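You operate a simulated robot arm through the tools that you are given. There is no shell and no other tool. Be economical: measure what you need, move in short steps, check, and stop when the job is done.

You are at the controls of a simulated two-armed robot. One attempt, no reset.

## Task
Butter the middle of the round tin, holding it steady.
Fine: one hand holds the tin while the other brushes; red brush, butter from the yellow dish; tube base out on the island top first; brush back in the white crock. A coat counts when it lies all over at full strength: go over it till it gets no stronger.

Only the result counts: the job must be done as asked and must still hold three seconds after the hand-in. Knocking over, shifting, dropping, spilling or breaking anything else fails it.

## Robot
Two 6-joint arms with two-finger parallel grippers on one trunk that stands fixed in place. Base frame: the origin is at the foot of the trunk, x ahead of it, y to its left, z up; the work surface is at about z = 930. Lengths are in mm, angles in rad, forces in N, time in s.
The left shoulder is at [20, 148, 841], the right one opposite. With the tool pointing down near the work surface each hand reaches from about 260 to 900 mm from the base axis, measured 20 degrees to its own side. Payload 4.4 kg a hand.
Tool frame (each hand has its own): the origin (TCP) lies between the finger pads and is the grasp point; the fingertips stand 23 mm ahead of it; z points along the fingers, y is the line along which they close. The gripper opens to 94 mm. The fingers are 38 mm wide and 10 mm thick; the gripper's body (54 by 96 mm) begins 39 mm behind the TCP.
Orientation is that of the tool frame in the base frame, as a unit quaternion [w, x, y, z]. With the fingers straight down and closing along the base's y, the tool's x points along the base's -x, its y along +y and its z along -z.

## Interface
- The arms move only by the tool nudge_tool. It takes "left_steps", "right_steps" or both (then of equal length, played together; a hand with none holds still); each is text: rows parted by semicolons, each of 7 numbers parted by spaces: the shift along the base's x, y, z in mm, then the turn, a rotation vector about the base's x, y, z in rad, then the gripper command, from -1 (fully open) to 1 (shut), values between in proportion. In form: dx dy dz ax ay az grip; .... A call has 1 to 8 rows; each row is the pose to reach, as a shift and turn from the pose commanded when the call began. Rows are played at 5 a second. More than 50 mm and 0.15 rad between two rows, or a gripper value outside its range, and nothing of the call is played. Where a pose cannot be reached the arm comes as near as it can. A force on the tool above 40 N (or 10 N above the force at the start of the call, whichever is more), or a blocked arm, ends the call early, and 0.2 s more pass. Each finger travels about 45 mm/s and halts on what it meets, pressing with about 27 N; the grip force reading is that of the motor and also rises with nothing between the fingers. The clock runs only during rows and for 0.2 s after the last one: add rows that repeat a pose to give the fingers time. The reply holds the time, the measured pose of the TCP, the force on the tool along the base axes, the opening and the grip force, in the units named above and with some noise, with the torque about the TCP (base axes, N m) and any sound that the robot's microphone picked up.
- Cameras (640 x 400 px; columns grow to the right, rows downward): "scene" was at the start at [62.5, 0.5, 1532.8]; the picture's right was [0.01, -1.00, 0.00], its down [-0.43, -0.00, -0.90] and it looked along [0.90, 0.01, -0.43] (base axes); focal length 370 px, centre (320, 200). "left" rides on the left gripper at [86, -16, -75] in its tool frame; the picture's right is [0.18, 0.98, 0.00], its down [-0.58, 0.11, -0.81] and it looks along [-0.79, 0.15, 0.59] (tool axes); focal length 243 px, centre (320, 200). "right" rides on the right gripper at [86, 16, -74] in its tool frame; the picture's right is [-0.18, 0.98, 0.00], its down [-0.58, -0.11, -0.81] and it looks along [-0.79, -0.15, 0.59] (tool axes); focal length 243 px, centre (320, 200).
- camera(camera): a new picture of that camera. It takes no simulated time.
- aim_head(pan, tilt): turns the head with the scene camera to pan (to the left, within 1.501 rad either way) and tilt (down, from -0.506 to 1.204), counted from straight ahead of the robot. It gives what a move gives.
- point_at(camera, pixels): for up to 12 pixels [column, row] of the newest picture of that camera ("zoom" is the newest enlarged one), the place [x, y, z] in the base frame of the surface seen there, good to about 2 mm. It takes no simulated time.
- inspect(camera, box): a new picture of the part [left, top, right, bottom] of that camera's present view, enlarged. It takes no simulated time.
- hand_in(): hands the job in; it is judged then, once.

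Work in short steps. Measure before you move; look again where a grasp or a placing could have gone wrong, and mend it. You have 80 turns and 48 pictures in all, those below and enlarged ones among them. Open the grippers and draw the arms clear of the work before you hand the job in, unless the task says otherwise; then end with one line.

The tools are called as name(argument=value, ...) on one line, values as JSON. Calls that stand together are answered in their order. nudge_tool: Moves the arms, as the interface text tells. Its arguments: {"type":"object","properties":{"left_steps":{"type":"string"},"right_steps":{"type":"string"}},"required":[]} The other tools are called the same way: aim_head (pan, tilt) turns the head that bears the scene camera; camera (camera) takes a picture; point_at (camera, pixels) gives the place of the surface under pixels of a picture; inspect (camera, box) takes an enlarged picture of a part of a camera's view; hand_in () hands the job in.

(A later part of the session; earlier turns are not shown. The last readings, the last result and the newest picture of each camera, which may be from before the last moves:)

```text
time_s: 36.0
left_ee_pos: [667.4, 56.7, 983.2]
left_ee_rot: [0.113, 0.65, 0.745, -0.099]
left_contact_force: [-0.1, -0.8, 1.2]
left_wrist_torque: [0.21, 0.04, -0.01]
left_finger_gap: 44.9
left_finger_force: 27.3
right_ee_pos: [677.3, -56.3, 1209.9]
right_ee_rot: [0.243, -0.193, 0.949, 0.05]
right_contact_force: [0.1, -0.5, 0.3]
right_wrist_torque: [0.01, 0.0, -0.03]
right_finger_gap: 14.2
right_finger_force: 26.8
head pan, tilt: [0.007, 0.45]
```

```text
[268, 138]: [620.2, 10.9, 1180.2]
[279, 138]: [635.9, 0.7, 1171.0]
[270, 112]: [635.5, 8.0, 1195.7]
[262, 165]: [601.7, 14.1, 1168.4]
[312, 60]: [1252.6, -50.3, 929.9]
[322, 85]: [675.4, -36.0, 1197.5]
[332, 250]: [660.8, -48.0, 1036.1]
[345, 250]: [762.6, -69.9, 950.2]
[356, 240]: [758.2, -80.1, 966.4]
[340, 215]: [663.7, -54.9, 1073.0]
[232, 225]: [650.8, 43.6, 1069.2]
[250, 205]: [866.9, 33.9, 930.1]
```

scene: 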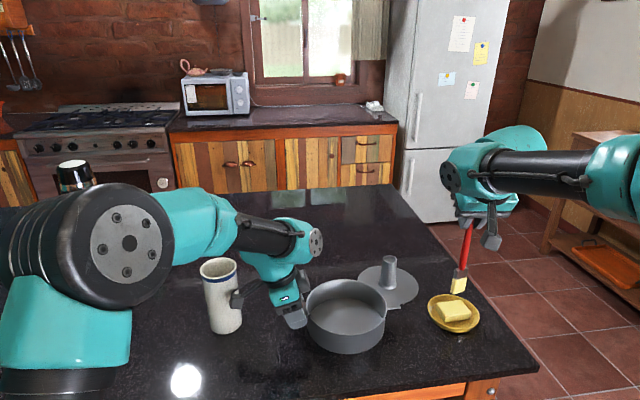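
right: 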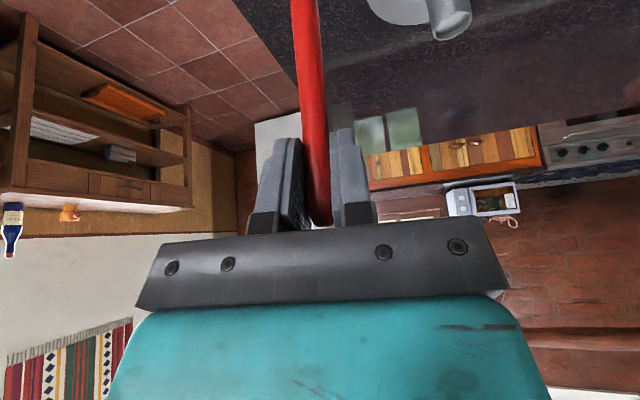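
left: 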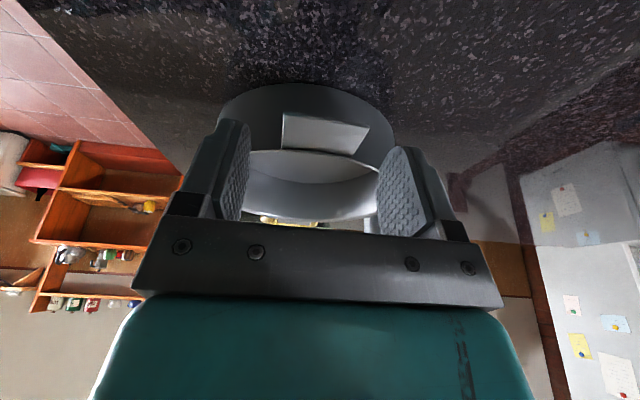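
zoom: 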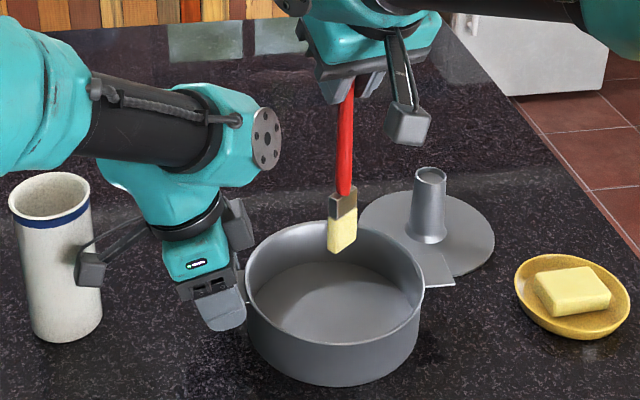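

The left wrist disc reaches y≈1 at x≈600–636. I yaw the right hand a further 0.5 rad for more room, then lower the brush to just above the floor.

nudge_tool(right_steps="0 0 0 0 0 0.125 1;0 0 0 0 0 0.25 1;0 0 0 0 0 0.375 1;0 0 -10 0 0 0.5 1;0 0 -40 0 0 0.5 1;0 0 -75 0 0 0.5 1;0 0 -90 0 0 0.5 1")

inspect(camera="scene", box=[240, 200, 440, 360])

```text
time_s: 37.6
left_ee_pos: [667.5, 54.9, 984.6]
left_ee_rot: [0.113, 0.65, 0.745, -0.098]
left_contact_force: [-0.2, 0.1, -0.2]
left_wrist_torque: [0.18, 0.02, 0.02]
left_finger_gap: 45.1
left_finger_force: 27.0
right_ee_pos: [677.4, -56.1, 1119.2]
right_ee_rot: [0.223, -0.421, 0.872, 0.109]
right_contact_force: [-0.4, 0.5, 0.4]
right_wrist_torque: [-0.02, 0.01, -0.01]
right_finger_gap: 14.0
right_finger_force: 27.0
head pan, tilt: [0.007, 0.45]
```

```text
2.50 times, centred on (340, 280) of scene
```

zoom: 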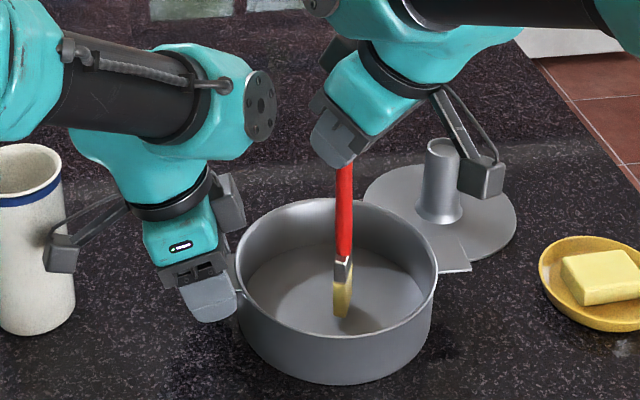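

Clear all round. Lower to touch the floor gently.

nudge_tool(right_steps="0 0 -3 0 0 0 1;0 0 -5 0 0 0 1;0 0 -7 0 0 0 1;0 0 -8 0 0 0 1;0 0 -9 0 0 0 1")

```text
time_s: 38.8
left_ee_pos: [667.7, 56.5, 984.1]
left_ee_rot: [0.113, 0.651, 0.744, -0.099]
left_contact_force: [2.1, -0.9, -2.5]
left_wrist_torque: [-0.12, -0.2, 0.11]
left_finger_gap: 44.6
left_finger_force: 26.7
right_ee_pos: [676.1, -55.0, 1111.5]
right_ee_rot: [0.224, -0.422, 0.872, 0.107]
right_contact_force: [-1.4, 0.3, 15.5]
right_wrist_torque: [0.03, 0.04, 0.03]
right_finger_gap: 13.8
right_finger_force: 27.7
head pan, tilt: [0.007, 0.45]
```

15 N is firm; I ease 1.5 mm and stroke along y between -85 and -38, then look.

nudge_tool(right_steps="0 0 1.5 0 0 0 1;0 16 1.5 0 0 0 1;0 0 1.5 0 0 0 1;0 -16 1.5 0 0 0 1;0 -32 1.5 0 0 0 1;0 -16 1.5 0 0 0 1;0 0 1.5 0 0 0 1;0 0 1.5 0 0 0 1")

inspect(camera="scene", box=[290, 260, 410, 350])

```text
time_s: 40.6
left_ee_pos: [667.6, 57.4, 983.6]
left_ee_rot: [0.113, 0.651, 0.744, -0.099]
left_contact_force: [-0.7, 2.7, -2.1]
left_wrist_torque: [0.05, 0.02, -0.17]
left_finger_gap: 44.8
left_finger_force: 26.3
right_ee_pos: [677.2, -56.7, 1112.0]
right_ee_rot: [0.223, -0.421, 0.873, 0.108]
right_contact_force: [0.5, -2.8, 10.1]
right_wrist_torque: [-0.46, -0.1, 0.0]
right_finger_gap: 14.0
right_finger_force: 27.2
head pan, tilt: [0.007, 0.45]
```

```text
4.44 times, centred on (350, 305) of scene
```

zoom: 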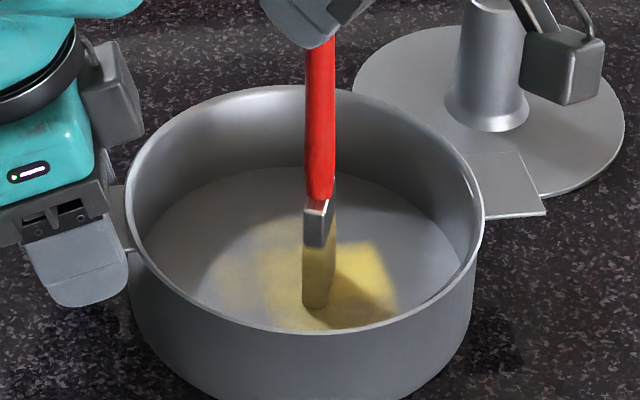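

Butter is going on (zoom 215–395 × 215–325). I widen: strokes along the far strip, x≈700.

nudge_tool(right_steps="22 0 1.5 0 0 0 1;22 22 1.5 0 0 0 1;22 0 1.5 0 0 0 1;22 -22 1.5 0 0 0 1;22 -38 1.5 0 0 0 1;22 -15 1.5 0 0 0 1;22 8 1.5 0 0 0 1;22 22 1.5 0 0 0 1")

nudge_tool(right_steps="-22 0 0 0 0 0 1;-22 -22 0 0 0 0 1;-22 -42 0 0 0 0 1;-22 -60 0 0 0 0 1;-44 -60 0 0 0 0 1;-44 -40 0 0 0 0 1;-44 -20 0 0 0 0 1;-44 0 0 0 0 0 1")

nudge_tool(right_steps="0 -20 0 0 0 0 1;0 -40 0 0 0 0 1;0 -60 0 0 0 0 1;0 -40 0 0 0 0 1;0 -20 0 0 0 0 1;0 0 0 0 0 0 1;22 0 0 0 0 0 1;22 -22 0 0 0 0 1")

inspect(camera="scene", box=[290, 260, 410, 350])

```text
time_s: 42.4
left_ee_pos: [666.9, 56.1, 983.8]
left_ee_rot: [0.113, 0.651, 0.744, -0.099]
left_contact_force: [0.0, -0.6, -0.3]
left_wrist_torque: [0.13, 0.02, 0.01]
left_finger_gap: 44.5
left_finger_force: 27.4
right_ee_pos: [696.9, -33.5, 1113.0]
right_ee_rot: [0.223, -0.421, 0.872, 0.108]
right_contact_force: [0.0, 0.4, 0.1]
right_wrist_torque: [-0.02, 0.02, 0.04]
right_finger_gap: 13.9
right_finger_force: 26.8
head pan, tilt: [0.007, 0.45]
```

```text
time_s: 44.2
left_ee_pos: [668.1, 55.3, 984.4]
left_ee_rot: [0.113, 0.65, 0.745, -0.098]
left_contact_force: [0.7, -1.2, -0.3]
left_wrist_torque: [-0.07, -0.01, 0.04]
left_finger_gap: 44.8
left_finger_force: 27.4
right_ee_pos: [655.0, -33.0, 1113.3]
right_ee_rot: [0.223, -0.421, 0.873, 0.108]
right_contact_force: [0.6, -0.7, 0.1]
right_wrist_torque: [0.0, -0.02, -0.02]
right_finger_gap: 14.1
right_finger_force: 27.3
head pan, tilt: [0.007, 0.45]
```

```text
time_s: 46.0
left_ee_pos: [666.9, 57.1, 983.8]
left_ee_rot: [0.112, 0.651, 0.745, -0.098]
left_contact_force: [-0.8, -0.2, 0.4]
left_wrist_torque: [-0.19, -0.02, -0.14]
left_finger_gap: 45.0
left_finger_force: 27.1
right_ee_pos: [675.1, -55.0, 1112.4]
right_ee_rot: [0.224, -0.421, 0.872, 0.109]
right_contact_force: [0.2, -0.5, -0.7]
right_wrist_torque: [-0.01, -0.03, 0.0]
right_finger_gap: 13.7
right_finger_force: 26.8
head pan, tilt: [0.007, 0.45]
```

```text
4.44 times, centred on (350, 305) of scene
```

zoom: 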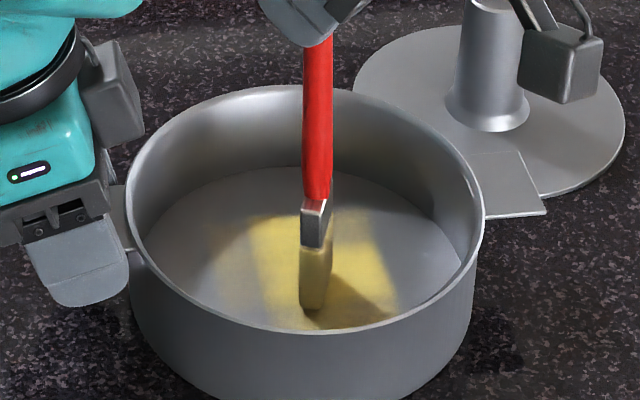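

The force shows I'd drifted 1.5 mm up off the floor. I lower 1.8 mm and redo the strips.

nudge_tool(right_steps="0 0 -1.8 0 0 0 1;22 0 -1.8 0 0 0 1;22 22 -1.8 0 0 0 1;22 0 -1.8 0 0 0 1;22 -22 -1.8 0 0 0 1;22 -38 -1.8 0 0 0 1;22 -15 -1.8 0 0 0 1;22 10 -1.8 0 0 0 1")

nudge_tool(right_steps="-22 12 0 0 0 0 1;-22 -10 0 0 0 0 1;-22 -32 0 0 0 0 1;-22 -48 0 0 0 0 1;-44 -48 0 0 0 0 1;-44 -28 0 0 0 0 1;-44 -8 0 0 0 0 1;-44 12 0 0 0 0 1")

inspect(camera="scene", box=[290, 260, 410, 350])

```text
time_s: 47.8
left_ee_pos: [666.9, 55.6, 983.5]
left_ee_rot: [0.113, 0.65, 0.745, -0.098]
left_contact_force: [-1.0, 0.8, -0.4]
left_wrist_torque: [0.0, 0.01, -0.09]
left_finger_gap: 44.6
left_finger_force: 27.2
right_ee_pos: [699.1, -46.5, 1110.7]
right_ee_rot: [0.222, -0.421, 0.873, 0.108]
right_contact_force: [0.1, -1.8, 4.4]
right_wrist_torque: [-0.31, -0.04, -0.01]
right_finger_gap: 14.0
right_finger_force: 26.5
head pan, tilt: [0.007, 0.45]
```

```text
time_s: 49.6
left_ee_pos: [666.3, 56.2, 983.6]
left_ee_rot: [0.113, 0.65, 0.745, -0.098]
left_contact_force: [-0.2, 0.0, -0.6]
left_wrist_torque: [0.22, 0.03, 0.02]
left_finger_gap: 44.6
left_finger_force: 26.3
right_ee_pos: [654.8, -33.9, 1110.8]
right_ee_rot: [0.223, -0.422, 0.872, 0.109]
right_contact_force: [0.4, -0.4, -0.2]
right_wrist_torque: [0.02, 0.02, 0.02]
right_finger_gap: 14.3
right_finger_force: 27.1
head pan, tilt: [0.007, 0.45]
```

```text
4.44 times, centred on (350, 305) of scene
```

zoom: 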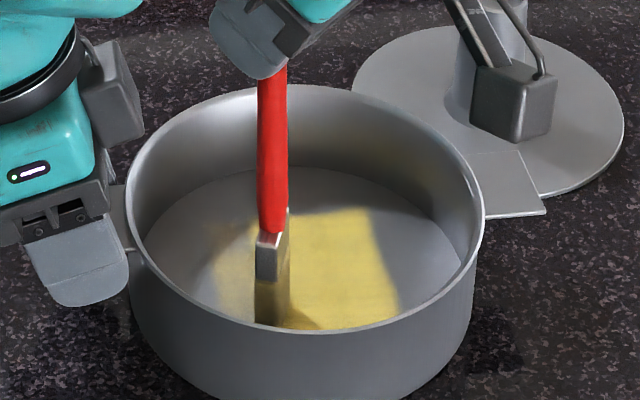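

A crisp patch shows; its left part (zoom 210–260) is still faint. I measure the patch's borders.

point_at(camera="zoom", pixels=[[366, 210], [398, 295], [300, 217], [385, 312], [330, 326], [212, 260], [225, 300], [250, 225], [240, 270], [320, 270], [225, 235]])

```text
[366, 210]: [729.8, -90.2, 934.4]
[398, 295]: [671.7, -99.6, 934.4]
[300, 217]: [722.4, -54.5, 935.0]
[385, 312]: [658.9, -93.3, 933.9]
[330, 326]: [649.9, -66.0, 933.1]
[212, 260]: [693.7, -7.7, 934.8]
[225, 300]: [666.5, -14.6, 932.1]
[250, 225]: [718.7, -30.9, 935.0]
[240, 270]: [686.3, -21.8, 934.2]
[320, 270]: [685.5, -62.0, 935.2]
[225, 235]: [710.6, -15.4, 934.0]
```

The patch spans about x 640–725, y -100…-8. The left part needs a stronger coat, so I lift, yaw another 0.55 rad for clearance, and reload at the butter.

nudge_tool(right_steps="0 -5 40 0 0 0 1;0 -10 85 0 0 0 1;0 -50 95 0 0 0.1 1;5 -95 95 0 0 0.2 1;12 -140 95 0 0 0.3 1;20 -185 95 0 0 0.4 1;30 -220 90 0 0 0.5 1;42 -256 80 0 0 0.55 1")

nudge_tool(right_steps="0 0 -25 0 0 0 1;0 0 -45 0 0 0 1;0 0 -50 0 0 0 1;0 0 -52 0 0 0 1;0 0 -53 0 0 0 1")

inspect(camera="scene", box=[280, 240, 500, 350])

```text
time_s: 51.4
left_ee_pos: [667.1, 56.7, 984.0]
left_ee_rot: [0.113, 0.651, 0.744, -0.098]
left_contact_force: [-0.5, -1.0, 0.3]
left_wrist_torque: [0.17, 0.01, 0.0]
left_finger_gap: 44.7
left_finger_force: 26.8
right_ee_pos: [694.9, -289.7, 1191.3]
right_ee_rot: [0.186, -0.643, 0.724, 0.164]
right_contact_force: [-0.9, 0.8, -0.4]
right_wrist_torque: [-0.04, -0.02, 0.0]
right_finger_gap: 13.9
right_finger_force: 26.8
head pan, tilt: [0.007, 0.45]
```

```text
time_s: 52.6
left_ee_pos: [666.7, 55.6, 985.2]
left_ee_rot: [0.112, 0.651, 0.744, -0.099]
left_contact_force: [-0.6, -0.2, 0.6]
left_wrist_torque: [0.12, -0.02, 0.01]
left_finger_gap: 44.7
left_finger_force: 26.8
right_ee_pos: [694.8, -289.4, 1138.7]
right_ee_rot: [0.185, -0.642, 0.726, 0.164]
right_contact_force: [0.4, 0.2, 0.7]
right_wrist_torque: [-0.02, 0.01, 0.01]
right_finger_gap: 14.2
right_finger_force: 27.2
head pan, tilt: [0.007, 0.45]
```

```text
2.91 times, centred on (390, 295) of scene
```

zoom: 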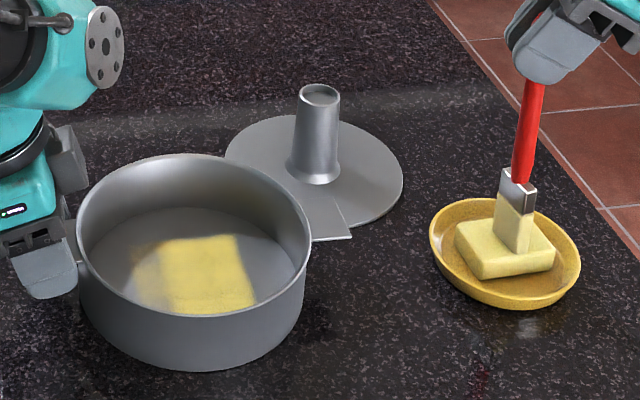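

The bristles look pale again, so reload is right. Press 1.5 mm more with small strokes, then lift.

nudge_tool(right_steps="0 0 -1.5 0 0 0 1;4 0 -2 0 0 0 1;0 0 -2 0 0 0 1;-4 0 -2 0 0 0 1;0 0 -2 0 0 0 1;0 0 -2 0 0 0 1")

nudge_tool(right_steps="0 0 25 0 0 0 1;0 0 70 0 0 0 1;-4 45 75 0 0 0 1;-8 92 75 0 0 0 1;-12 140 75 0 0 0 1;-16 188 75 0 0 0 1;-18 225 75 0 0 0 1;-18 235 75 0 0 0 1")

inspect(camera="scene", box=[240, 200, 440, 350])

```text
time_s: 54.0
left_ee_pos: [667.8, 56.8, 984.9]
left_ee_rot: [0.113, 0.651, 0.744, -0.098]
left_contact_force: [-0.1, -1.0, 0.0]
left_wrist_torque: [0.21, 0.01, 0.01]
left_finger_gap: 45.0
left_finger_force: 26.7
right_ee_pos: [696.0, -289.0, 1136.9]
right_ee_rot: [0.186, -0.642, 0.725, 0.165]
right_contact_force: [-2.9, -0.1, 18.1]
right_wrist_torque: [-0.14, 0.17, 0.0]
right_finger_gap: 13.9
right_finger_force: 26.9
head pan, tilt: [0.007, 0.45]
```

```text
time_s: 55.8
left_ee_pos: [667.9, 55.5, 985.0]
left_ee_rot: [0.113, 0.651, 0.744, -0.099]
left_contact_force: [1.0, -0.5, -0.8]
left_wrist_torque: [0.09, 0.05, 0.06]
left_finger_gap: 44.7
left_finger_force: 27.6
right_ee_pos: [678.4, -54.5, 1214.4]
right_ee_rot: [0.185, -0.642, 0.725, 0.165]
right_contact_force: [0.0, -0.1, -0.9]
right_wrist_torque: [0.02, -0.05, 0.03]
right_finger_gap: 14.3
right_finger_force: 26.6
head pan, tilt: [0.007, 0.45]
```

```text
2.67 times, centred on (340, 275) of scene
```

zoom: 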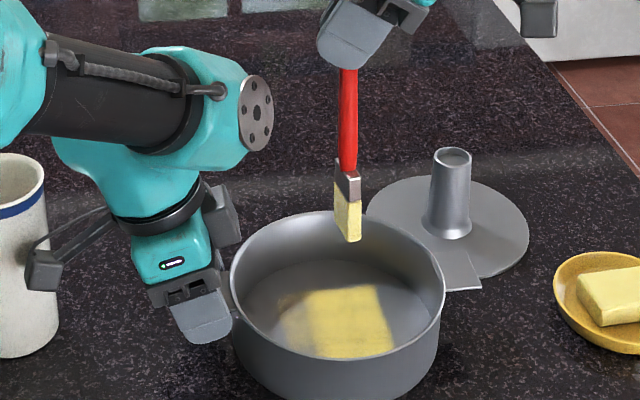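

Brush reloaded. I lower at y≈-32 in the faint left zone until contact.

nudge_tool(right_steps="0 10 -40 0 0 0 1;0 20 -75 0 0 0 1;0 22 -92 0 0 0 1;0 22 -97 0 0 0 1;0 22 -100 0 0 0 1;0 22 -101 0 0 0 1")

```text
time_s: 57.2
left_ee_pos: [667.6, 56.0, 983.7]
left_ee_rot: [0.113, 0.651, 0.744, -0.098]
left_contact_force: [0.2, 0.2, 0.0]
left_wrist_torque: [-0.15, -0.03, -0.01]
left_finger_gap: 44.6
left_finger_force: 26.4
right_ee_pos: [678.7, -32.2, 1111.4]
right_ee_rot: [0.186, -0.642, 0.726, 0.164]
right_contact_force: [0.4, -0.4, 3.4]
right_wrist_torque: [-0.03, -0.05, 0.03]
right_finger_gap: 14.2
right_finger_force: 26.7
head pan, tilt: [0.007, 0.45]
```

Light contact (3.4 N). I stroke along x over the left strip at y≈-32 and -22, 1 mm deeper.

nudge_tool(right_steps="15 0 -1 0 0 0 1;32 0 -1 0 0 0 1;32 10 -1 0 0 0 1;15 10 -1 0 0 0 1;-3 10 -1 0 0 0 1;-20 10 -1 0 0 0 1;-32 8 -1 0 0 0 1;-32 0 -1 0 0 0 1")

nudge_tool(right_steps="15 0 0 0 0 0 1;32 0 0 0 0 0 1;48 0 0 0 0 0 1;64 0 0 0 0 0 1;64 12 0 0 0 0 1;45 12 0 0 0 0 1;25 12 0 0 0 0 1;4 12 0 0 0 0 1")

inspect(camera="scene", box=[240, 200, 440, 350])

```text
time_s: 59.0
left_ee_pos: [666.7, 55.9, 983.6]
left_ee_rot: [0.112, 0.651, 0.744, -0.098]
left_contact_force: [-2.9, -1.2, -0.2]
left_wrist_torque: [0.01, 0.17, -0.18]
left_finger_gap: 44.6
left_finger_force: 27.2
right_ee_pos: [645.0, -32.8, 1107.4]
right_ee_rot: [0.184, -0.642, 0.725, 0.165]
right_contact_force: [2.1, 3.2, 9.4]
right_wrist_torque: [0.58, -0.37, -0.02]
right_finger_gap: 14.2
right_finger_force: 26.7
head pan, tilt: [0.007, 0.45]
```

```text
time_s: 60.8
left_ee_pos: [667.1, 56.0, 983.7]
left_ee_rot: [0.112, 0.651, 0.744, -0.099]
left_contact_force: [1.2, -0.1, -0.2]
left_wrist_torque: [0.21, 0.06, 0.01]
left_finger_gap: 44.7
left_finger_force: 27.2
right_ee_pos: [649.1, -20.3, 1109.6]
right_ee_rot: [0.184, -0.643, 0.725, 0.165]
right_contact_force: [-0.7, -0.5, 0.1]
right_wrist_torque: [0.02, 0.02, 0.0]
right_finger_gap: 13.9
right_finger_force: 27.2
head pan, tilt: [0.007, 0.45]
```

```text
2.67 times, centred on (340, 275) of scene
```

zoom: 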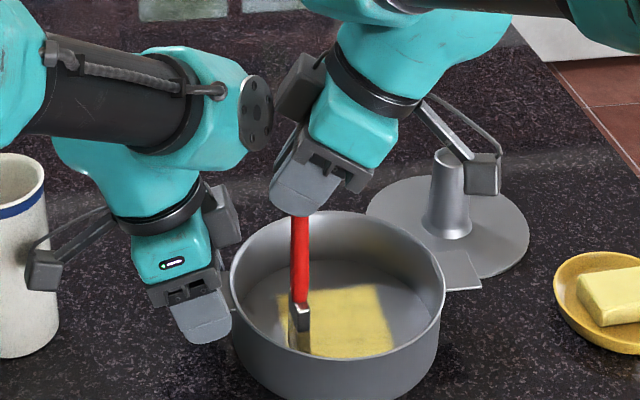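

Patch's left edge is filling. Contact has gone light here, so I lower 1.5 mm and run full y-strokes over the near strip (x≈650).

nudge_tool(right_steps="0 0 -1.5 0 0 0 1;0 -18 -1.5 0 0 0 1;0 -36 -1.5 0 0 0 1;0 -54 -1.5 0 0 0 1;0 -70 -1.5 0 0 0 1;0 -52 -1.5 0 0 0 1;0 -34 -1.5 0 0 0 1;0 -16 -1.5 0 0 0 1")

nudge_tool(right_steps="0 16 0 0 0 0 1;18 16 0 0 0 0 1;18 -2 0 0 0 0 1;18 -20 0 0 0 0 1;18 -38 0 0 0 0 1;18 -54 0 0 0 0 1;36 -54 0 0 0 0 1;36 -36 0 0 0 0 1")

nudge_tool(right_steps="0 18 0 0 0 0 1;0 36 0 0 0 0 1;0 52 0 0 0 0 1;18 52 0 0 0 0 1;18 34 0 0 0 0 1;18 16 0 0 0 0 1;18 -2 0 0 0 0 1;18 -18 0 0 0 0 1")

nudge_tool(right_steps="10 0 0 0 0 0 1;10 18 0 0 0 0 1;10 36 0 0 0 0 1;10 54 0 0 0 0 1;10 70 0 0 0 0 1;-10 70 0 0 0 0 1;-28 70 0 0 0 0 1;-45 70 0 0 0 0 1")

```text
time_s: 62.6
left_ee_pos: [667.2, 55.9, 983.5]
left_ee_rot: [0.113, 0.651, 0.744, -0.098]
left_contact_force: [-0.4, -0.2, 0.0]
left_wrist_torque: [0.0, 0.01, 0.01]
left_finger_gap: 44.8
left_finger_force: 27.0
right_ee_pos: [649.3, -37.8, 1108.1]
right_ee_rot: [0.184, -0.643, 0.725, 0.164]
right_contact_force: [0.4, -0.3, -1.2]
right_wrist_torque: [0.02, 0.01, 0.02]
right_finger_gap: 14.1
right_finger_force: 27.1
head pan, tilt: [0.007, 0.45]
```

```text
time_s: 64.4
left_ee_pos: [667.6, 56.4, 984.0]
left_ee_rot: [0.113, 0.65, 0.745, -0.098]
left_contact_force: [0.2, 1.3, 0.4]
left_wrist_torque: [-0.06, -0.01, -0.03]
left_finger_gap: 44.7
left_finger_force: 26.6
right_ee_pos: [687.0, -73.0, 1105.3]
right_ee_rot: [0.185, -0.642, 0.725, 0.165]
right_contact_force: [-0.5, -1.4, 1.1]
right_wrist_torque: [-0.06, 0.01, 0.01]
right_finger_gap: 13.8
right_finger_force: 26.5
head pan, tilt: [0.007, 0.45]
```

```text
time_s: 66.2
left_ee_pos: [667.1, 56.5, 984.3]
left_ee_rot: [0.113, 0.65, 0.745, -0.098]
left_contact_force: [0.2, 0.4, -0.4]
left_wrist_torque: [0.01, 0.06, -0.06]
left_finger_gap: 44.6
left_finger_force: 26.5
right_ee_pos: [704.5, -91.4, 1107.8]
right_ee_rot: [0.185, -0.642, 0.726, 0.165]
right_contact_force: [-0.9, -0.1, -0.5]
right_wrist_torque: [0.0, 0.01, 0.02]
right_finger_gap: 13.9
right_finger_force: 27.0
head pan, tilt: [0.007, 0.45]
```

```text
time_s: 68.0
left_ee_pos: [667.4, 56.5, 984.3]
left_ee_rot: [0.113, 0.65, 0.745, -0.098]
left_contact_force: [-0.1, 0.4, 0.4]
left_wrist_torque: [0.2, 0.05, -0.02]
left_finger_gap: 44.5
left_finger_force: 26.5
right_ee_pos: [660.6, -21.2, 1108.2]
right_ee_rot: [0.186, -0.642, 0.725, 0.165]
right_contact_force: [-0.3, 0.0, -0.9]
right_wrist_torque: [0.01, 0.01, -0.03]
right_finger_gap: 14.0
right_finger_force: 27.0
head pan, tilt: [0.007, 0.45]
```

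Force reads near zero at z 1108, so the brush may have slid in the grip; I look.

inspect(camera="scene", box=[290, 230, 410, 350])

point_at(camera="zoom", pixels=[[300, 300], [255, 300], [272, 300], [270, 330], [263, 350], [340, 300], [360, 330], [310, 340]])

```text
3.33 times, centred on (350, 290) of scene
```

zoom: 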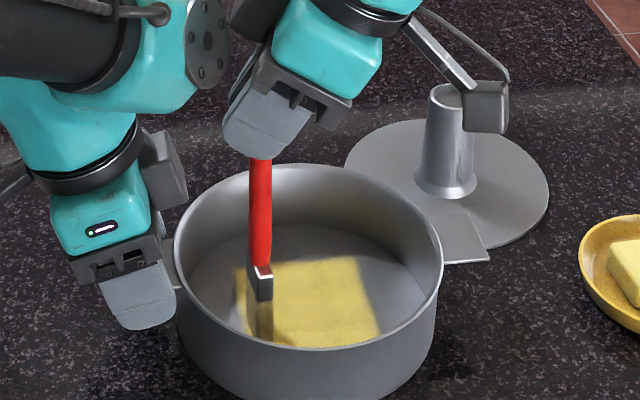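

```text
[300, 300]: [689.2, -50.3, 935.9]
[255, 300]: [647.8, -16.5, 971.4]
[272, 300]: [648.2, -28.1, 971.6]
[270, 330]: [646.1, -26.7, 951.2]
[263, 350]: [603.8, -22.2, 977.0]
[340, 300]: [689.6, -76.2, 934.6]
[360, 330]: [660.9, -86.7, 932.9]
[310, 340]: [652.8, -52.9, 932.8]
```

The coat now reaches the left edge (zoom 235) but that strip is a bit weaker; the brush slid ~5 mm up in the grip. I lower 2.5 mm and work the left strip again.

nudge_tool(right_steps="0 0 -1.5 0 0 0 1;0 0 -2.5 0 0 0 1;18 0 -2.5 0 0 0 1;36 0 -2.5 0 0 0 1;54 0 -2.5 0 0 0 1;36 0 -2.5 0 0 0 1;18 0 -2.5 0 0 0 1;18 0 -2.5 0 0 0 1")

```text
time_s: 69.8
left_ee_pos: [667.7, 55.7, 983.9]
left_ee_rot: [0.113, 0.65, 0.745, -0.098]
left_contact_force: [-1.9, -0.8, 0.4]
left_wrist_torque: [0.15, 0.18, -0.09]
left_finger_gap: 44.6
left_finger_force: 27.1
right_ee_pos: [677.7, -22.4, 1103.8]
right_ee_rot: [0.185, -0.642, 0.726, 0.165]
right_contact_force: [0.8, -0.6, 0.4]
right_wrist_torque: [-0.03, -0.1, -0.04]
right_finger_gap: 13.8
right_finger_force: 26.8
head pan, tilt: [0.007, 0.45]
```

Contact is light but present. I go 1 mm lower and raster the whole patch once more.

nudge_tool(right_steps="-20 0 -1 0 0 0 1;-20 -20 -1 0 0 0 1;-20 -40 -1 0 0 0 1;-20 -60 -1 0 0 0 1;0 -68 -1 0 0 0 1;0 -45 -1 0 0 0 1;0 -22 -1 0 0 0 1;0 2 -1 0 0 0 1")

nudge_tool(right_steps="18 0 0 0 0 0 1;18 -20 0 0 0 0 1;18 -40 0 0 0 0 1;18 -68 0 0 0 0 1;36 -68 0 0 0 0 1;36 -45 0 0 0 0 1;36 -22 0 0 0 0 1;36 2 0 0 0 0 1")

nudge_tool(right_steps="-18 0 0 0 0 0 1;-36 0 0 0 0 0 1;-54 0 0 0 0 0 1;-60 -10 0 0 0 0 1;-40 -10 0 0 0 0 1;-20 -10 0 0 0 0 1;0 -10 0 0 0 0 1;5 -10 0 0 0 0 1")

inspect(camera="scene", box=[290, 230, 410, 350])

```text
time_s: 71.6
left_ee_pos: [666.2, 55.9, 984.1]
left_ee_rot: [0.112, 0.651, 0.745, -0.098]
left_contact_force: [-0.5, 1.7, -0.2]
left_wrist_torque: [0.1, -0.04, 0.19]
left_finger_gap: 44.4
left_finger_force: 26.9
right_ee_pos: [677.9, -17.6, 1104.4]
right_ee_rot: [0.185, -0.643, 0.724, 0.166]
right_contact_force: [0.0, -0.9, 5.4]
right_wrist_torque: [-0.19, -0.01, -0.01]
right_finger_gap: 14.1
right_finger_force: 27.0
head pan, tilt: [0.007, 0.45]
```

```text
time_s: 73.4
left_ee_pos: [666.6, 56.7, 984.1]
left_ee_rot: [0.112, 0.651, 0.745, -0.098]
left_contact_force: [-0.7, -1.6, 0.9]
left_wrist_torque: [0.22, 0.03, -0.01]
left_finger_gap: 44.6
left_finger_force: 27.0
right_ee_pos: [714.2, -15.7, 1104.2]
right_ee_rot: [0.186, -0.642, 0.726, 0.165]
right_contact_force: [0.2, -0.9, -0.6]
right_wrist_torque: [0.0, 0.0, -0.04]
right_finger_gap: 14.0
right_finger_force: 27.1
head pan, tilt: [0.007, 0.45]
```

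```text
time_s: 75.2
left_ee_pos: [667.5, 56.5, 983.1]
left_ee_rot: [0.113, 0.651, 0.745, -0.098]
left_contact_force: [0.9, -0.1, 0.2]
left_wrist_torque: [-0.11, 0.02, 0.04]
left_finger_gap: 44.8
left_finger_force: 26.9
right_ee_pos: [718.1, -25.7, 1103.7]
right_ee_rot: [0.184, -0.643, 0.725, 0.166]
right_contact_force: [-1.7, 0.3, 3.8]
right_wrist_torque: [0.08, 0.14, -0.01]
right_finger_gap: 14.2
right_finger_force: 27.6
head pan, tilt: [0.007, 0.45]
```

```text
3.33 times, centred on (350, 290) of scene
```

zoom: 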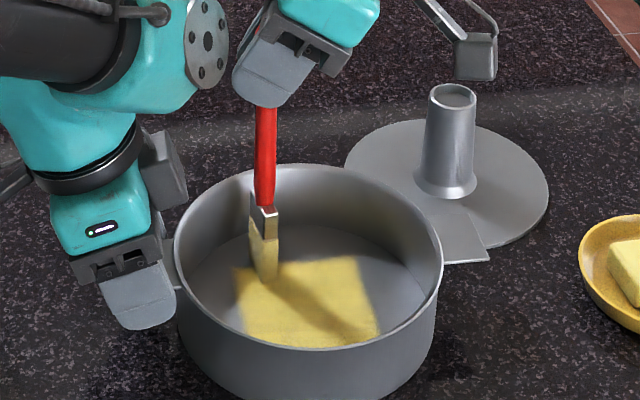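

The patch now looks even, with crisp borders. The near edge is hidden by the rim, so I make extra passes at x≈650 and 638 before lifting to look.

nudge_tool(right_steps="-34 2 0 0 0 0 1;-68 4 0 0 0 0 1;-68 -18 0 0 0 0 1;-68 -40 0 0 0 0 1;-68 -65 0 0 0 0 1;-80 -65 0 0 0 0 1;-80 -42 0 0 0 0 1;-80 -20 0 0 0 0 1")

nudge_tool(right_steps="0 22 -0.5 0 0 0 1;0 0 -0.5 0 0 0 1;0 -22 -0.5 0 0 0 1;0 -45 -0.5 0 0 0 1;10 -45 -0.5 0 0 0 1;10 -22 -0.5 0 0 0 1;10 0 -0.5 0 0 0 1;10 20 -0.5 0 0 0 1")

nudge_tool(right_steps="0 -5 40 0 0 0 1;0 -10 85 0 0 0 1;0 -50 110 0 0 0 1;5 -95 110 0 0 0 1;10 -140 110 0 0 0 1;15 -185 110 0 0 0 1;20 -230 110 0 0 0 1;30 -260 100 0 0 0 1")

camera(camera="right")

```text
time_s: 77.0
left_ee_pos: [667.5, 56.9, 982.6]
left_ee_rot: [0.112, 0.651, 0.744, -0.099]
left_contact_force: [0.6, -0.3, 0.1]
left_wrist_torque: [0.05, -0.1, 0.11]
left_finger_gap: 44.4
left_finger_force: 27.2
right_ee_pos: [635.8, -45.5, 1103.1]
right_ee_rot: [0.185, -0.642, 0.725, 0.165]
right_contact_force: [-0.5, -1.6, 2.9]
right_wrist_torque: [-0.19, 0.08, 0.01]
right_finger_gap: 14.2
right_finger_force: 26.3
head pan, tilt: [0.007, 0.45]
```

```text
time_s: 78.8
left_ee_pos: [667.7, 54.9, 984.6]
left_ee_rot: [0.112, 0.65, 0.745, -0.098]
left_contact_force: [-0.3, 0.2, 1.0]
left_wrist_torque: [0.01, 0.0, 0.08]
left_finger_gap: 44.7
left_finger_force: 27.2
right_ee_pos: [645.9, -26.7, 1103.7]
right_ee_rot: [0.185, -0.642, 0.726, 0.164]
right_contact_force: [0.3, 0.1, -0.2]
right_wrist_torque: [0.0, 0.0, 0.01]
right_finger_gap: 14.0
right_finger_force: 26.3
head pan, tilt: [0.007, 0.45]
```

```text
time_s: 80.6
left_ee_pos: [666.5, 56.9, 984.3]
left_ee_rot: [0.113, 0.651, 0.744, -0.098]
left_contact_force: [-1.4, 0.6, 2.3]
left_wrist_torque: [0.09, -0.04, -0.01]
left_finger_gap: 44.7
left_finger_force: 26.6
right_ee_pos: [679.1, -287.6, 1203.7]
right_ee_rot: [0.185, -0.643, 0.725, 0.164]
right_contact_force: [-0.4, -0.3, -0.8]
right_wrist_torque: [-0.01, 0.01, 0.02]
right_finger_gap: 14.1
right_finger_force: 27.3
head pan, tilt: [0.007, 0.45]
```

```text
6 pictures are left
```

right: 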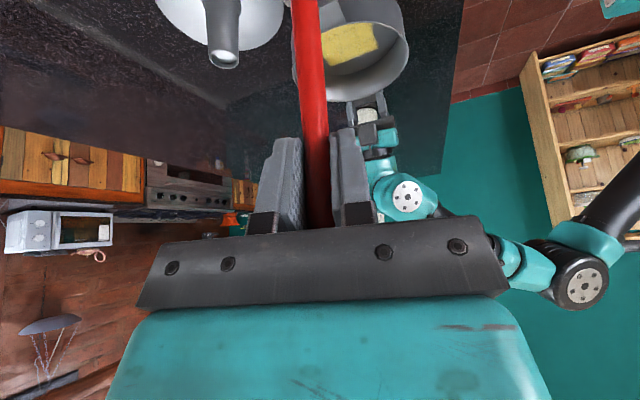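

The patch is visible at (350,45), the near (robot-side) edge at (375,42). Zoom in.

inspect(camera="right", box=[290, 0, 420, 80])

point_at(camera="right", pixels=[[371, 28], [376, 48], [362, 54], [345, 60], [329, 65], [324, 40], [345, 28], [350, 45], [385, 40]])

```text
4.92 times, centred on (355, 40) of right
```

zoom: 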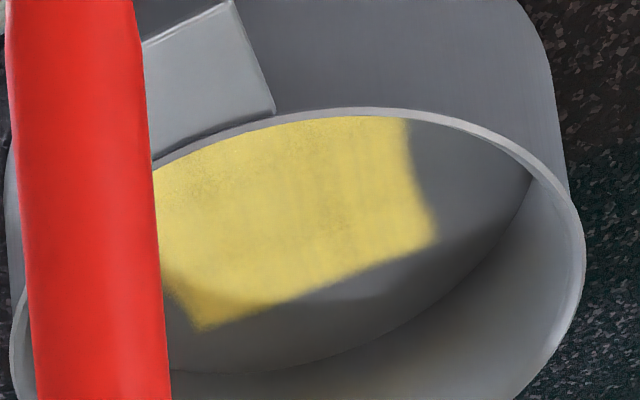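

```text
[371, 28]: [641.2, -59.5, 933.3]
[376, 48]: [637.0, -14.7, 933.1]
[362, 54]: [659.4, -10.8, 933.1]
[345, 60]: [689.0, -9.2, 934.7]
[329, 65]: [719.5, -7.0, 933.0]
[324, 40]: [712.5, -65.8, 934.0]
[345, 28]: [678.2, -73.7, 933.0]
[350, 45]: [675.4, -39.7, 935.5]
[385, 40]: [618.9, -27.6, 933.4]
```

Near edge lies at x≈638, matching a ±45 mm square. It looks nearly even with mild streaks; I'll reload once more and make a final full pass at proper contact.

nudge_tool(right_steps="10 -2 -20 0 0 0 1;20 -3 -50 0 0 0 1;20 -3 -66 0 0 0 1;20 -3 -70 0 0 0 1;20 -3 -72 0 0 0 1;20 -3 -74 0 0 0 1;20 -3 -74 0 0 0 1")

```text
time_s: 82.2
left_ee_pos: [666.5, 55.4, 983.7]
left_ee_rot: [0.113, 0.65, 0.745, -0.099]
left_contact_force: [0.9, -0.2, 0.2]
left_wrist_torque: [0.03, 0.05, 0.02]
left_finger_gap: 44.9
left_finger_force: 26.8
right_ee_pos: [699.2, -290.5, 1130.6]
right_ee_rot: [0.185, -0.642, 0.726, 0.164]
right_contact_force: [0.2, 0.3, 2.6]
right_wrist_torque: [0.0, 0.03, -0.01]
right_finger_gap: 14.1
right_finger_force: 26.8
head pan, tilt: [0.007, 0.45]
```

Contact at z 1130.6 (so floor contact ≈1103.5). Dab, lift and go back over the tin.

nudge_tool(right_steps="3 0 -1 0 0 0 1;0 0 -1 0 0 0 1;-3 0 -1 0 0 0 1;0 0 -1 0 0 0 1;0 0 -1 0 0 0 1;0 0 30 0 0 0 1;0 0 75 0 0 0 1;-8 45 78 0 0 0 1")

nudge_tool(right_steps="-8 48 0 0 0 0 1;-16 95 0 0 0 0 1;-24 140 0 0 0 0 1;-36 155 0 0 0 0 1;-36 160 -45 0 0 0 1;-36 160 -85 0 0 0 1;-36 160 -103 0 0 0 1;-36 160 -105 0 0 0 1")

```text
time_s: 84.0
left_ee_pos: [667.2, 56.8, 984.8]
left_ee_rot: [0.113, 0.651, 0.744, -0.098]
left_contact_force: [0.6, 0.0, 0.6]
left_wrist_torque: [0.09, 0.12, 0.08]
left_finger_gap: 44.8
left_finger_force: 27.2
right_ee_pos: [692.1, -245.0, 1206.8]
right_ee_rot: [0.185, -0.642, 0.725, 0.165]
right_contact_force: [1.0, -0.8, -0.8]
right_wrist_torque: [0.02, 0.03, 0.03]
right_finger_gap: 14.3
right_finger_force: 27.4
head pan, tilt: [0.007, 0.45]
```

```text
time_s: 85.8
left_ee_pos: [667.4, 56.9, 985.0]
left_ee_rot: [0.113, 0.651, 0.745, -0.098]
left_contact_force: [1.2, 0.0, 0.6]
left_wrist_torque: [0.23, -0.03, 0.1]
left_finger_gap: 44.7
left_finger_force: 27.1
right_ee_pos: [654.6, -85.8, 1102.7]
right_ee_rot: [0.185, -0.642, 0.725, 0.164]
right_contact_force: [-0.3, -0.2, 7.0]
right_wrist_torque: [-0.04, 0.06, 0.0]
right_finger_gap: 14.1
right_finger_force: 26.9
head pan, tilt: [0.007, 0.45]
```

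7 N contact. Full raster, near strips first.

nudge_tool(right_steps="-8 -5 0 0 0 0 1;-8 15 0 0 0 0 1;-8 33 0 0 0 0 1;-8 51 0 0 0 0 1;-8 68 0 0 0 0 1;4 68 0 0 0 0 1;4 48 0 0 0 0 1;4 28 0 0 0 0 1")

nudge_tool(right_steps="0 -18 -0.5 0 0 0 1;0 -35 -0.5 0 0 0 1;14 -35 -0.5 0 0 0 1;14 -15 -0.5 0 0 0 1;14 5 -0.5 0 0 0 1;14 25 -0.5 0 0 0 1;14 40 -0.5 0 0 0 1;28 40 -0.5 0 0 0 1")

nudge_tool(right_steps="0 -20 -0.5 0 0 0 1;0 -40 -0.5 0 0 0 1;0 -60 -0.5 0 0 0 1;0 -76 -0.5 0 0 0 1;14 -76 -0.5 0 0 0 1;14 -56 -0.5 0 0 0 1;14 -36 -0.5 0 0 0 1;14 -16 -0.5 0 0 0 1")

nudge_tool(right_steps="0 16 -0.5 0 0 0 1;14 16 -0.5 0 0 0 1;14 -4 -0.5 0 0 0 1;14 -24 -0.5 0 0 0 1;14 -44 -0.5 0 0 0 1;14 -60 -0.5 0 0 0 1;26 -60 -0.5 0 0 0 1;26 -40 -0.5 0 0 0 1")

nudge_tool(right_steps="0 20 -0.5 0 0 0 1;0 40 -0.5 0 0 0 1;0 56 -0.5 0 0 0 1;-18 56 -0.5 0 0 0 1;-36 56 -0.5 0 0 0 1;-54 56 -0.5 0 0 0 1;-72 56 -0.5 0 0 0 1;-72 45 -0.5 0 0 0 1")

inspect(camera="scene", box=[290, 250, 410, 350])

```text
time_s: 87.6
left_ee_pos: [667.3, 56.4, 984.2]
left_ee_rot: [0.113, 0.65, 0.745, -0.098]
left_contact_force: [0.1, -0.5, -0.2]
left_wrist_torque: [0.03, 0.12, -0.03]
left_finger_gap: 44.8
left_finger_force: 27.0
right_ee_pos: [657.5, -57.1, 1103.5]
right_ee_rot: [0.185, -0.642, 0.726, 0.164]
right_contact_force: [-0.8, 1.4, 6.7]
right_wrist_torque: [0.26, -0.12, -0.01]
right_finger_gap: 14.0
right_finger_force: 26.5
head pan, tilt: [0.007, 0.45]
```

```text
time_s: 89.4
left_ee_pos: [667.4, 56.3, 984.9]
left_ee_rot: [0.113, 0.65, 0.745, -0.098]
left_contact_force: [3.4, 0.8, -1.3]
left_wrist_torque: [-0.09, 0.16, 0.02]
left_finger_gap: 44.7
left_finger_force: 27.4
right_ee_pos: [684.9, -16.4, 1101.7]
right_ee_rot: [0.184, -0.642, 0.726, 0.165]
right_contact_force: [-4.1, 1.2, 9.9]
right_wrist_torque: [0.34, 0.48, 0.06]
right_finger_gap: 14.2
right_finger_force: 26.9
head pan, tilt: [0.007, 0.45]
```

```text
time_s: 91.2
left_ee_pos: [667.6, 55.9, 984.4]
left_ee_rot: [0.112, 0.651, 0.745, -0.099]
left_contact_force: [-1.6, 0.6, -0.4]
left_wrist_torque: [-0.17, 0.02, -0.09]
left_finger_gap: 44.7
left_finger_force: 26.8
right_ee_pos: [699.6, -31.8, 1102.3]
right_ee_rot: [0.185, -0.643, 0.725, 0.165]
right_contact_force: [0.2, -0.9, 2.7]
right_wrist_torque: [-0.11, 0.05, 0.01]
right_finger_gap: 14.0
right_finger_force: 27.5
head pan, tilt: [0.007, 0.45]
```

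```text
time_s: 93.0
left_ee_pos: [667.5, 57.5, 984.0]
left_ee_rot: [0.113, 0.65, 0.745, -0.099]
left_contact_force: [1.2, -0.3, 0.3]
left_wrist_torque: [-0.07, -0.05, 0.07]
left_finger_gap: 44.6
left_finger_force: 26.5
right_ee_pos: [726.3, -72.4, 1101.8]
right_ee_rot: [0.185, -0.642, 0.726, 0.165]
right_contact_force: [-0.9, -1.1, 5.8]
right_wrist_torque: [-0.32, 0.1, 0.01]
right_finger_gap: 13.9
right_finger_force: 26.7
head pan, tilt: [0.007, 0.45]
```

```text
time_s: 94.8
left_ee_pos: [666.5, 57.0, 983.9]
left_ee_rot: [0.113, 0.65, 0.745, -0.097]
left_contact_force: [-1.5, -0.2, 0.0]
left_wrist_torque: [0.02, 0.09, -0.04]
left_finger_gap: 44.5
left_finger_force: 27.2
right_ee_pos: [653.9, -27.0, 1098.6]
right_ee_rot: [0.184, -0.642, 0.726, 0.165]
right_contact_force: [1.3, 3.5, 10.7]
right_wrist_torque: [0.58, -0.17, -0.04]
right_finger_gap: 14.4
right_finger_force: 26.8
head pan, tilt: [0.007, 0.45]
```

```text
4.00 times, centred on (350, 300) of scene
```

zoom: 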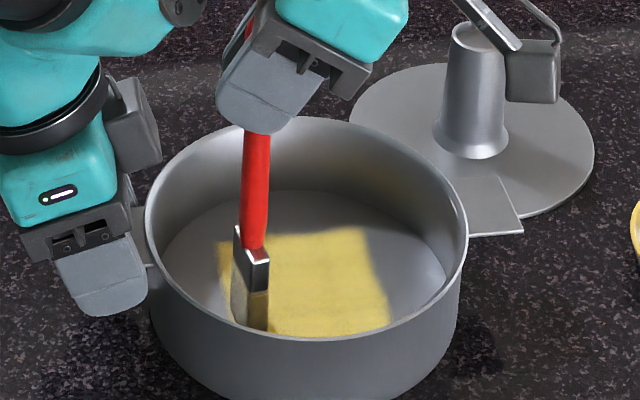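

Looks even. One more cross-pass along x for full strength, eased 0.8 mm.

nudge_tool(right_steps="-8 8 0.8 0 0 0 1;12 8 0.8 0 0 0 1;34 8 0.8 0 0 0 1;56 8 0.8 0 0 0 1;72 8 0.8 0 0 0 1;72 -6 0.8 0 0 0 1;50 -6 0.8 0 0 0 1;28 -6 0.8 0 0 0 1")

nudge_tool(right_steps="-22 0 0 0 0 0 1;-37 0 0 0 0 0 1;-37 -14 0 0 0 0 1;-15 -14 0 0 0 0 1;8 -14 0 0 0 0 1;30 -14 0 0 0 0 1;44 -14 0 0 0 0 1;44 -28 0 0 0 0 1")

nudge_tool(right_steps="-22 0 -0.4 0 0 0 1;-44 0 -0.4 0 0 0 1;-66 0 -0.4 0 0 0 1;-81 0 -0.4 0 0 0 1;-81 -14 -0.4 0 0 0 1;-60 -14 -0.4 0 0 0 1;-38 -14 -0.4 0 0 0 1;-16 -14 -0.4 0 0 0 1")

nudge_tool(right_steps="16 0 0 0 0 0 1;16 -12 0 0 0 0 1;-6 -12 0 0 0 0 1;-28 -12 0 0 0 0 1;-50 -12 0 0 0 0 1;-62 -10 0 0 0 0 1;-62 10 0 0 0 0 1;-62 30 0 0 0 0 1")

```text
time_s: 96.6
left_ee_pos: [667.7, 57.0, 983.8]
left_ee_rot: [0.113, 0.651, 0.744, -0.098]
left_contact_force: [0.8, 0.4, 0.6]
left_wrist_torque: [0.13, 0.04, 0.02]
left_finger_gap: 44.6
left_finger_force: 27.3
right_ee_pos: [682.2, -34.1, 1101.1]
right_ee_rot: [0.185, -0.642, 0.726, 0.164]
right_contact_force: [1.0, -1.2, -0.9]
right_wrist_torque: [-0.02, 0.02, 0.01]
right_finger_gap: 14.1
right_finger_force: 27.0
head pan, tilt: [0.007, 0.45]
```

```text
time_s: 98.4
left_ee_pos: [665.5, 56.0, 984.5]
left_ee_rot: [0.112, 0.651, 0.744, -0.099]
left_contact_force: [-0.4, -0.1, 0.5]
left_wrist_torque: [0.1, 0.04, -0.06]
left_finger_gap: 44.8
left_finger_force: 26.9
right_ee_pos: [725.4, -62.4, 1100.3]
right_ee_rot: [0.185, -0.642, 0.725, 0.164]
right_contact_force: [-0.9, 0.7, -0.9]
right_wrist_torque: [0.01, 0.0, -0.02]
right_finger_gap: 14.0
right_finger_force: 26.6
head pan, tilt: [0.007, 0.45]
```

```text
time_s: 100.2
left_ee_pos: [667.1, 56.7, 984.5]
left_ee_rot: [0.112, 0.651, 0.744, -0.098]
left_contact_force: [-2.1, 0.7, 1.9]
left_wrist_torque: [-0.11, -0.1, -0.08]
left_finger_gap: 44.8
left_finger_force: 26.9
right_ee_pos: [709.9, -75.2, 1100.6]
right_ee_rot: [0.185, -0.643, 0.725, 0.165]
right_contact_force: [0.2, -0.3, -0.5]
right_wrist_torque: [0.0, -0.01, 0.02]
right_finger_gap: 13.8
right_finger_force: 27.2
head pan, tilt: [0.007, 0.45]
```

```text
time_s: 102.0
left_ee_pos: [666.7, 55.3, 984.1]
left_ee_rot: [0.112, 0.651, 0.744, -0.099]
left_contact_force: [0.6, -0.1, 0.8]
left_wrist_torque: [0.03, 0.03, 0.04]
left_finger_gap: 44.5
left_finger_force: 27.4
right_ee_pos: [647.3, -45.5, 1100.8]
right_ee_rot: [0.185, -0.642, 0.725, 0.164]
right_contact_force: [0.1, 0.3, -0.7]
right_wrist_torque: [0.0, 0.02, 0.03]
right_finger_gap: 14.5
right_finger_force: 27.1
head pan, tilt: [0.007, 0.45]
```

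That pass hardly touched. I lift and examine the coat from the right camera.

nudge_tool(right_steps="0 -5 45 0 0 0 1;0 -10 90 0 0 0 1;5 -55 110 0 0 0 1;10 -100 110 0 0 0 1;15 -148 105 0 0 0 1;22 -195 103 0 0 0 1;40 -240 103 0 0 0 1")

inspect(camera="right", box=[290, 0, 420, 80])

```text
time_s: 103.6
left_ee_pos: [667.1, 57.9, 984.1]
left_ee_rot: [0.113, 0.651, 0.744, -0.099]
left_contact_force: [-1.1, -0.6, 1.9]
left_wrist_torque: [0.11, -0.01, -0.03]
left_finger_gap: 44.9
left_finger_force: 27.1
right_ee_pos: [685.0, -287.1, 1204.7]
right_ee_rot: [0.185, -0.642, 0.725, 0.164]
right_contact_force: [0.0, 0.3, 0.7]
right_wrist_torque: [-0.06, 0.02, -0.01]
right_finger_gap: 13.6
right_finger_force: 26.8
head pan, tilt: [0.007, 0.45]
```

```text
4.92 times, centred on (355, 40) of right
```

zoom: 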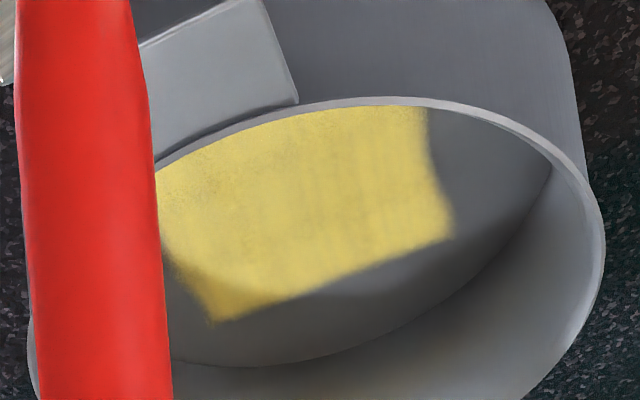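

Coat matches the previous look (even, no stronger), but the near edge is a bit soft. I reload once more and work the near edge with good contact.

nudge_tool(right_steps="7 -2 -30 0 0 0 1;14 -3 -65 0 0 0 1;14 -3 -74 0 0 0 1;14 -3 -77 0 0 0 1;14 -3 -79 0 0 0 1;14 -3 -79 0 0 0 1;14 -3 -40 0 0 0 1;14 -3 0 0 0 0 1")

nudge_tool(right_steps="-12 45 5 0 0 0 1;-24 92 5 0 0 0 1;-36 140 5 0 0 0 1;-50 185 5 0 0 0 1;-58 195 -30 0 0 0 1;-58 200 -70 0 0 0 1;-58 200 -100 0 0 0 1;-58 200 -105 0 0 0 1")

```text
time_s: 105.4
left_ee_pos: [667.0, 55.2, 984.7]
left_ee_rot: [0.113, 0.65, 0.745, -0.098]
left_contact_force: [0.7, -0.6, 0.3]
left_wrist_torque: [0.03, 0.05, 0.0]
left_finger_gap: 44.6
left_finger_force: 27.6
right_ee_pos: [703.1, -288.8, 1203.0]
right_ee_rot: [0.185, -0.642, 0.726, 0.165]
right_contact_force: [0.4, 0.3, -0.1]
right_wrist_torque: [-0.01, 0.03, -0.03]
right_finger_gap: 13.9
right_finger_force: 27.0
head pan, tilt: [0.007, 0.45]
```

```text
time_s: 107.2
left_ee_pos: [667.5, 55.1, 985.0]
left_ee_rot: [0.112, 0.651, 0.745, -0.098]
left_contact_force: [0.9, 0.5, -0.2]
left_wrist_torque: [0.5, -0.14, 0.16]
left_finger_gap: 44.7
left_finger_force: 27.1
right_ee_pos: [645.9, -87.7, 1100.4]
right_ee_rot: [0.186, -0.642, 0.725, 0.165]
right_contact_force: [0.1, -0.6, 13.7]
right_wrist_torque: [-0.14, 0.14, 0.01]
right_finger_gap: 14.1
right_finger_force: 26.9
head pan, tilt: [0.007, 0.45]
```

Firm contact. Stroke the near edge, then sweep across the rest.

nudge_tool(right_steps="-8 0 0.3 0 0 0 1;-8 18 0 0 0 0 1;-8 36 0 0 0 0 1;-8 54 0 0 0 0 1;-8 70 0 0 0 0 1;3 70 0 0 0 0 1;3 50 0 0 0 0 1;3 30 0 0 0 0 1")

nudge_tool(right_steps="0 -16 -0.5 0 0 0 1;0 -34 -0.5 0 0 0 1;14 -36 -0.5 0 0 0 1;14 -16 -0.5 0 0 0 1;14 4 -0.5 0 0 0 1;14 24 -0.5 0 0 0 1;14 40 -0.5 0 0 0 1;28 40 -0.5 0 0 0 1")

nudge_tool(right_steps="0 -20 -0.5 0 0 0 1;0 -40 -0.5 0 0 0 1;0 -60 -0.5 0 0 0 1;0 -76 -0.5 0 0 0 1;16 -76 -0.5 0 0 0 1;16 -56 -0.5 0 0 0 1;16 -36 -0.5 0 0 0 1;16 -16 -0.5 0 0 0 1")

nudge_tool(right_steps="0 18 -0.5 0 0 0 1;16 18 -0.5 0 0 0 1;16 -2 -0.5 0 0 0 1;16 -22 -0.5 0 0 0 1;16 -42 -0.5 0 0 0 1;16 -60 -0.5 0 0 0 1;27 -60 -0.5 0 0 0 1;27 -40 -0.5 0 0 0 1")

nudge_tool(right_steps="0 20 -0.5 0 0 0 1;0 40 -0.5 0 0 0 1;0 58 -0.5 0 0 0 1;-18 58 -0.5 0 0 0 1;-36 58 -0.5 0 0 0 1;-54 58 -0.5 0 0 0 1;-72 58 -0.5 0 0 0 1;-80 58 -0.5 0 0 0 1")

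```text
time_s: 109.0
left_ee_pos: [667.1, 56.2, 984.9]
left_ee_rot: [0.112, 0.651, 0.745, -0.098]
left_contact_force: [-0.7, -1.2, 0.1]
left_wrist_torque: [0.06, 0.0, -0.02]
left_finger_gap: 44.9
left_finger_force: 26.7
right_ee_pos: [647.6, -57.9, 1099.2]
right_ee_rot: [0.184, -0.643, 0.725, 0.164]
right_contact_force: [0.9, 0.0, 1.7]
right_wrist_torque: [0.1, -0.09, 0.02]
right_finger_gap: 14.0
right_finger_force: 27.1
head pan, tilt: [0.007, 0.45]
```

```text
time_s: 110.8
left_ee_pos: [666.8, 55.2, 983.3]
left_ee_rot: [0.112, 0.651, 0.744, -0.099]
left_contact_force: [-0.4, 0.5, -0.3]
left_wrist_torque: [-0.17, 0.06, -0.11]
left_finger_gap: 44.8
left_finger_force: 26.9
right_ee_pos: [673.9, -17.4, 1099.2]
right_ee_rot: [0.185, -0.642, 0.726, 0.165]
right_contact_force: [-0.4, 0.6, -0.6]
right_wrist_torque: [0.01, -0.01, -0.02]
right_finger_gap: 14.0
right_finger_force: 26.8
head pan, tilt: [0.007, 0.45]
```

```text
time_s: 112.6
left_ee_pos: [667.4, 56.3, 983.9]
left_ee_rot: [0.113, 0.65, 0.745, -0.098]
left_contact_force: [-0.3, 0.2, 0.8]
left_wrist_torque: [-0.05, 0.02, 0.03]
left_finger_gap: 45.0
left_finger_force: 27.3
right_ee_pos: [692.2, -33.4, 1097.4]
right_ee_rot: [0.185, -0.642, 0.725, 0.165]
right_contact_force: [-0.3, 0.0, -0.6]
right_wrist_torque: [0.03, 0.01, -0.03]
right_finger_gap: 14.0
right_finger_force: 26.8
head pan, tilt: [0.007, 0.45]
```

```text
time_s: 114.4
left_ee_pos: [667.0, 56.8, 984.5]
left_ee_rot: [0.112, 0.65, 0.745, -0.098]
left_contact_force: [-0.5, 1.2, -0.5]
left_wrist_torque: [-0.04, -0.07, -0.03]
left_finger_gap: 44.7
left_finger_force: 26.6
right_ee_pos: [718.2, -73.5, 1097.3]
right_ee_rot: [0.185, -0.642, 0.725, 0.165]
right_contact_force: [-0.1, -2.0, 4.9]
right_wrist_torque: [-0.24, -0.04, 0.02]
right_finger_gap: 13.8
right_finger_force: 26.5
head pan, tilt: [0.007, 0.45]
```

```text
time_s: 116.2
left_ee_pos: [665.4, 56.5, 983.4]
left_ee_rot: [0.113, 0.65, 0.745, -0.098]
left_contact_force: [-3.5, 2.3, -0.4]
left_wrist_torque: [-0.17, -0.18, -0.08]
left_finger_gap: 44.6
left_finger_force: 27.2
right_ee_pos: [637.5, -16.7, 1098.0]
right_ee_rot: [0.185, -0.642, 0.726, 0.164]
right_contact_force: [4.8, -0.8, 15.6]
right_wrist_torque: [-0.12, -0.76, -0.01]
right_finger_gap: 14.2
right_finger_force: 27.5
head pan, tilt: [0.007, 0.45]
```

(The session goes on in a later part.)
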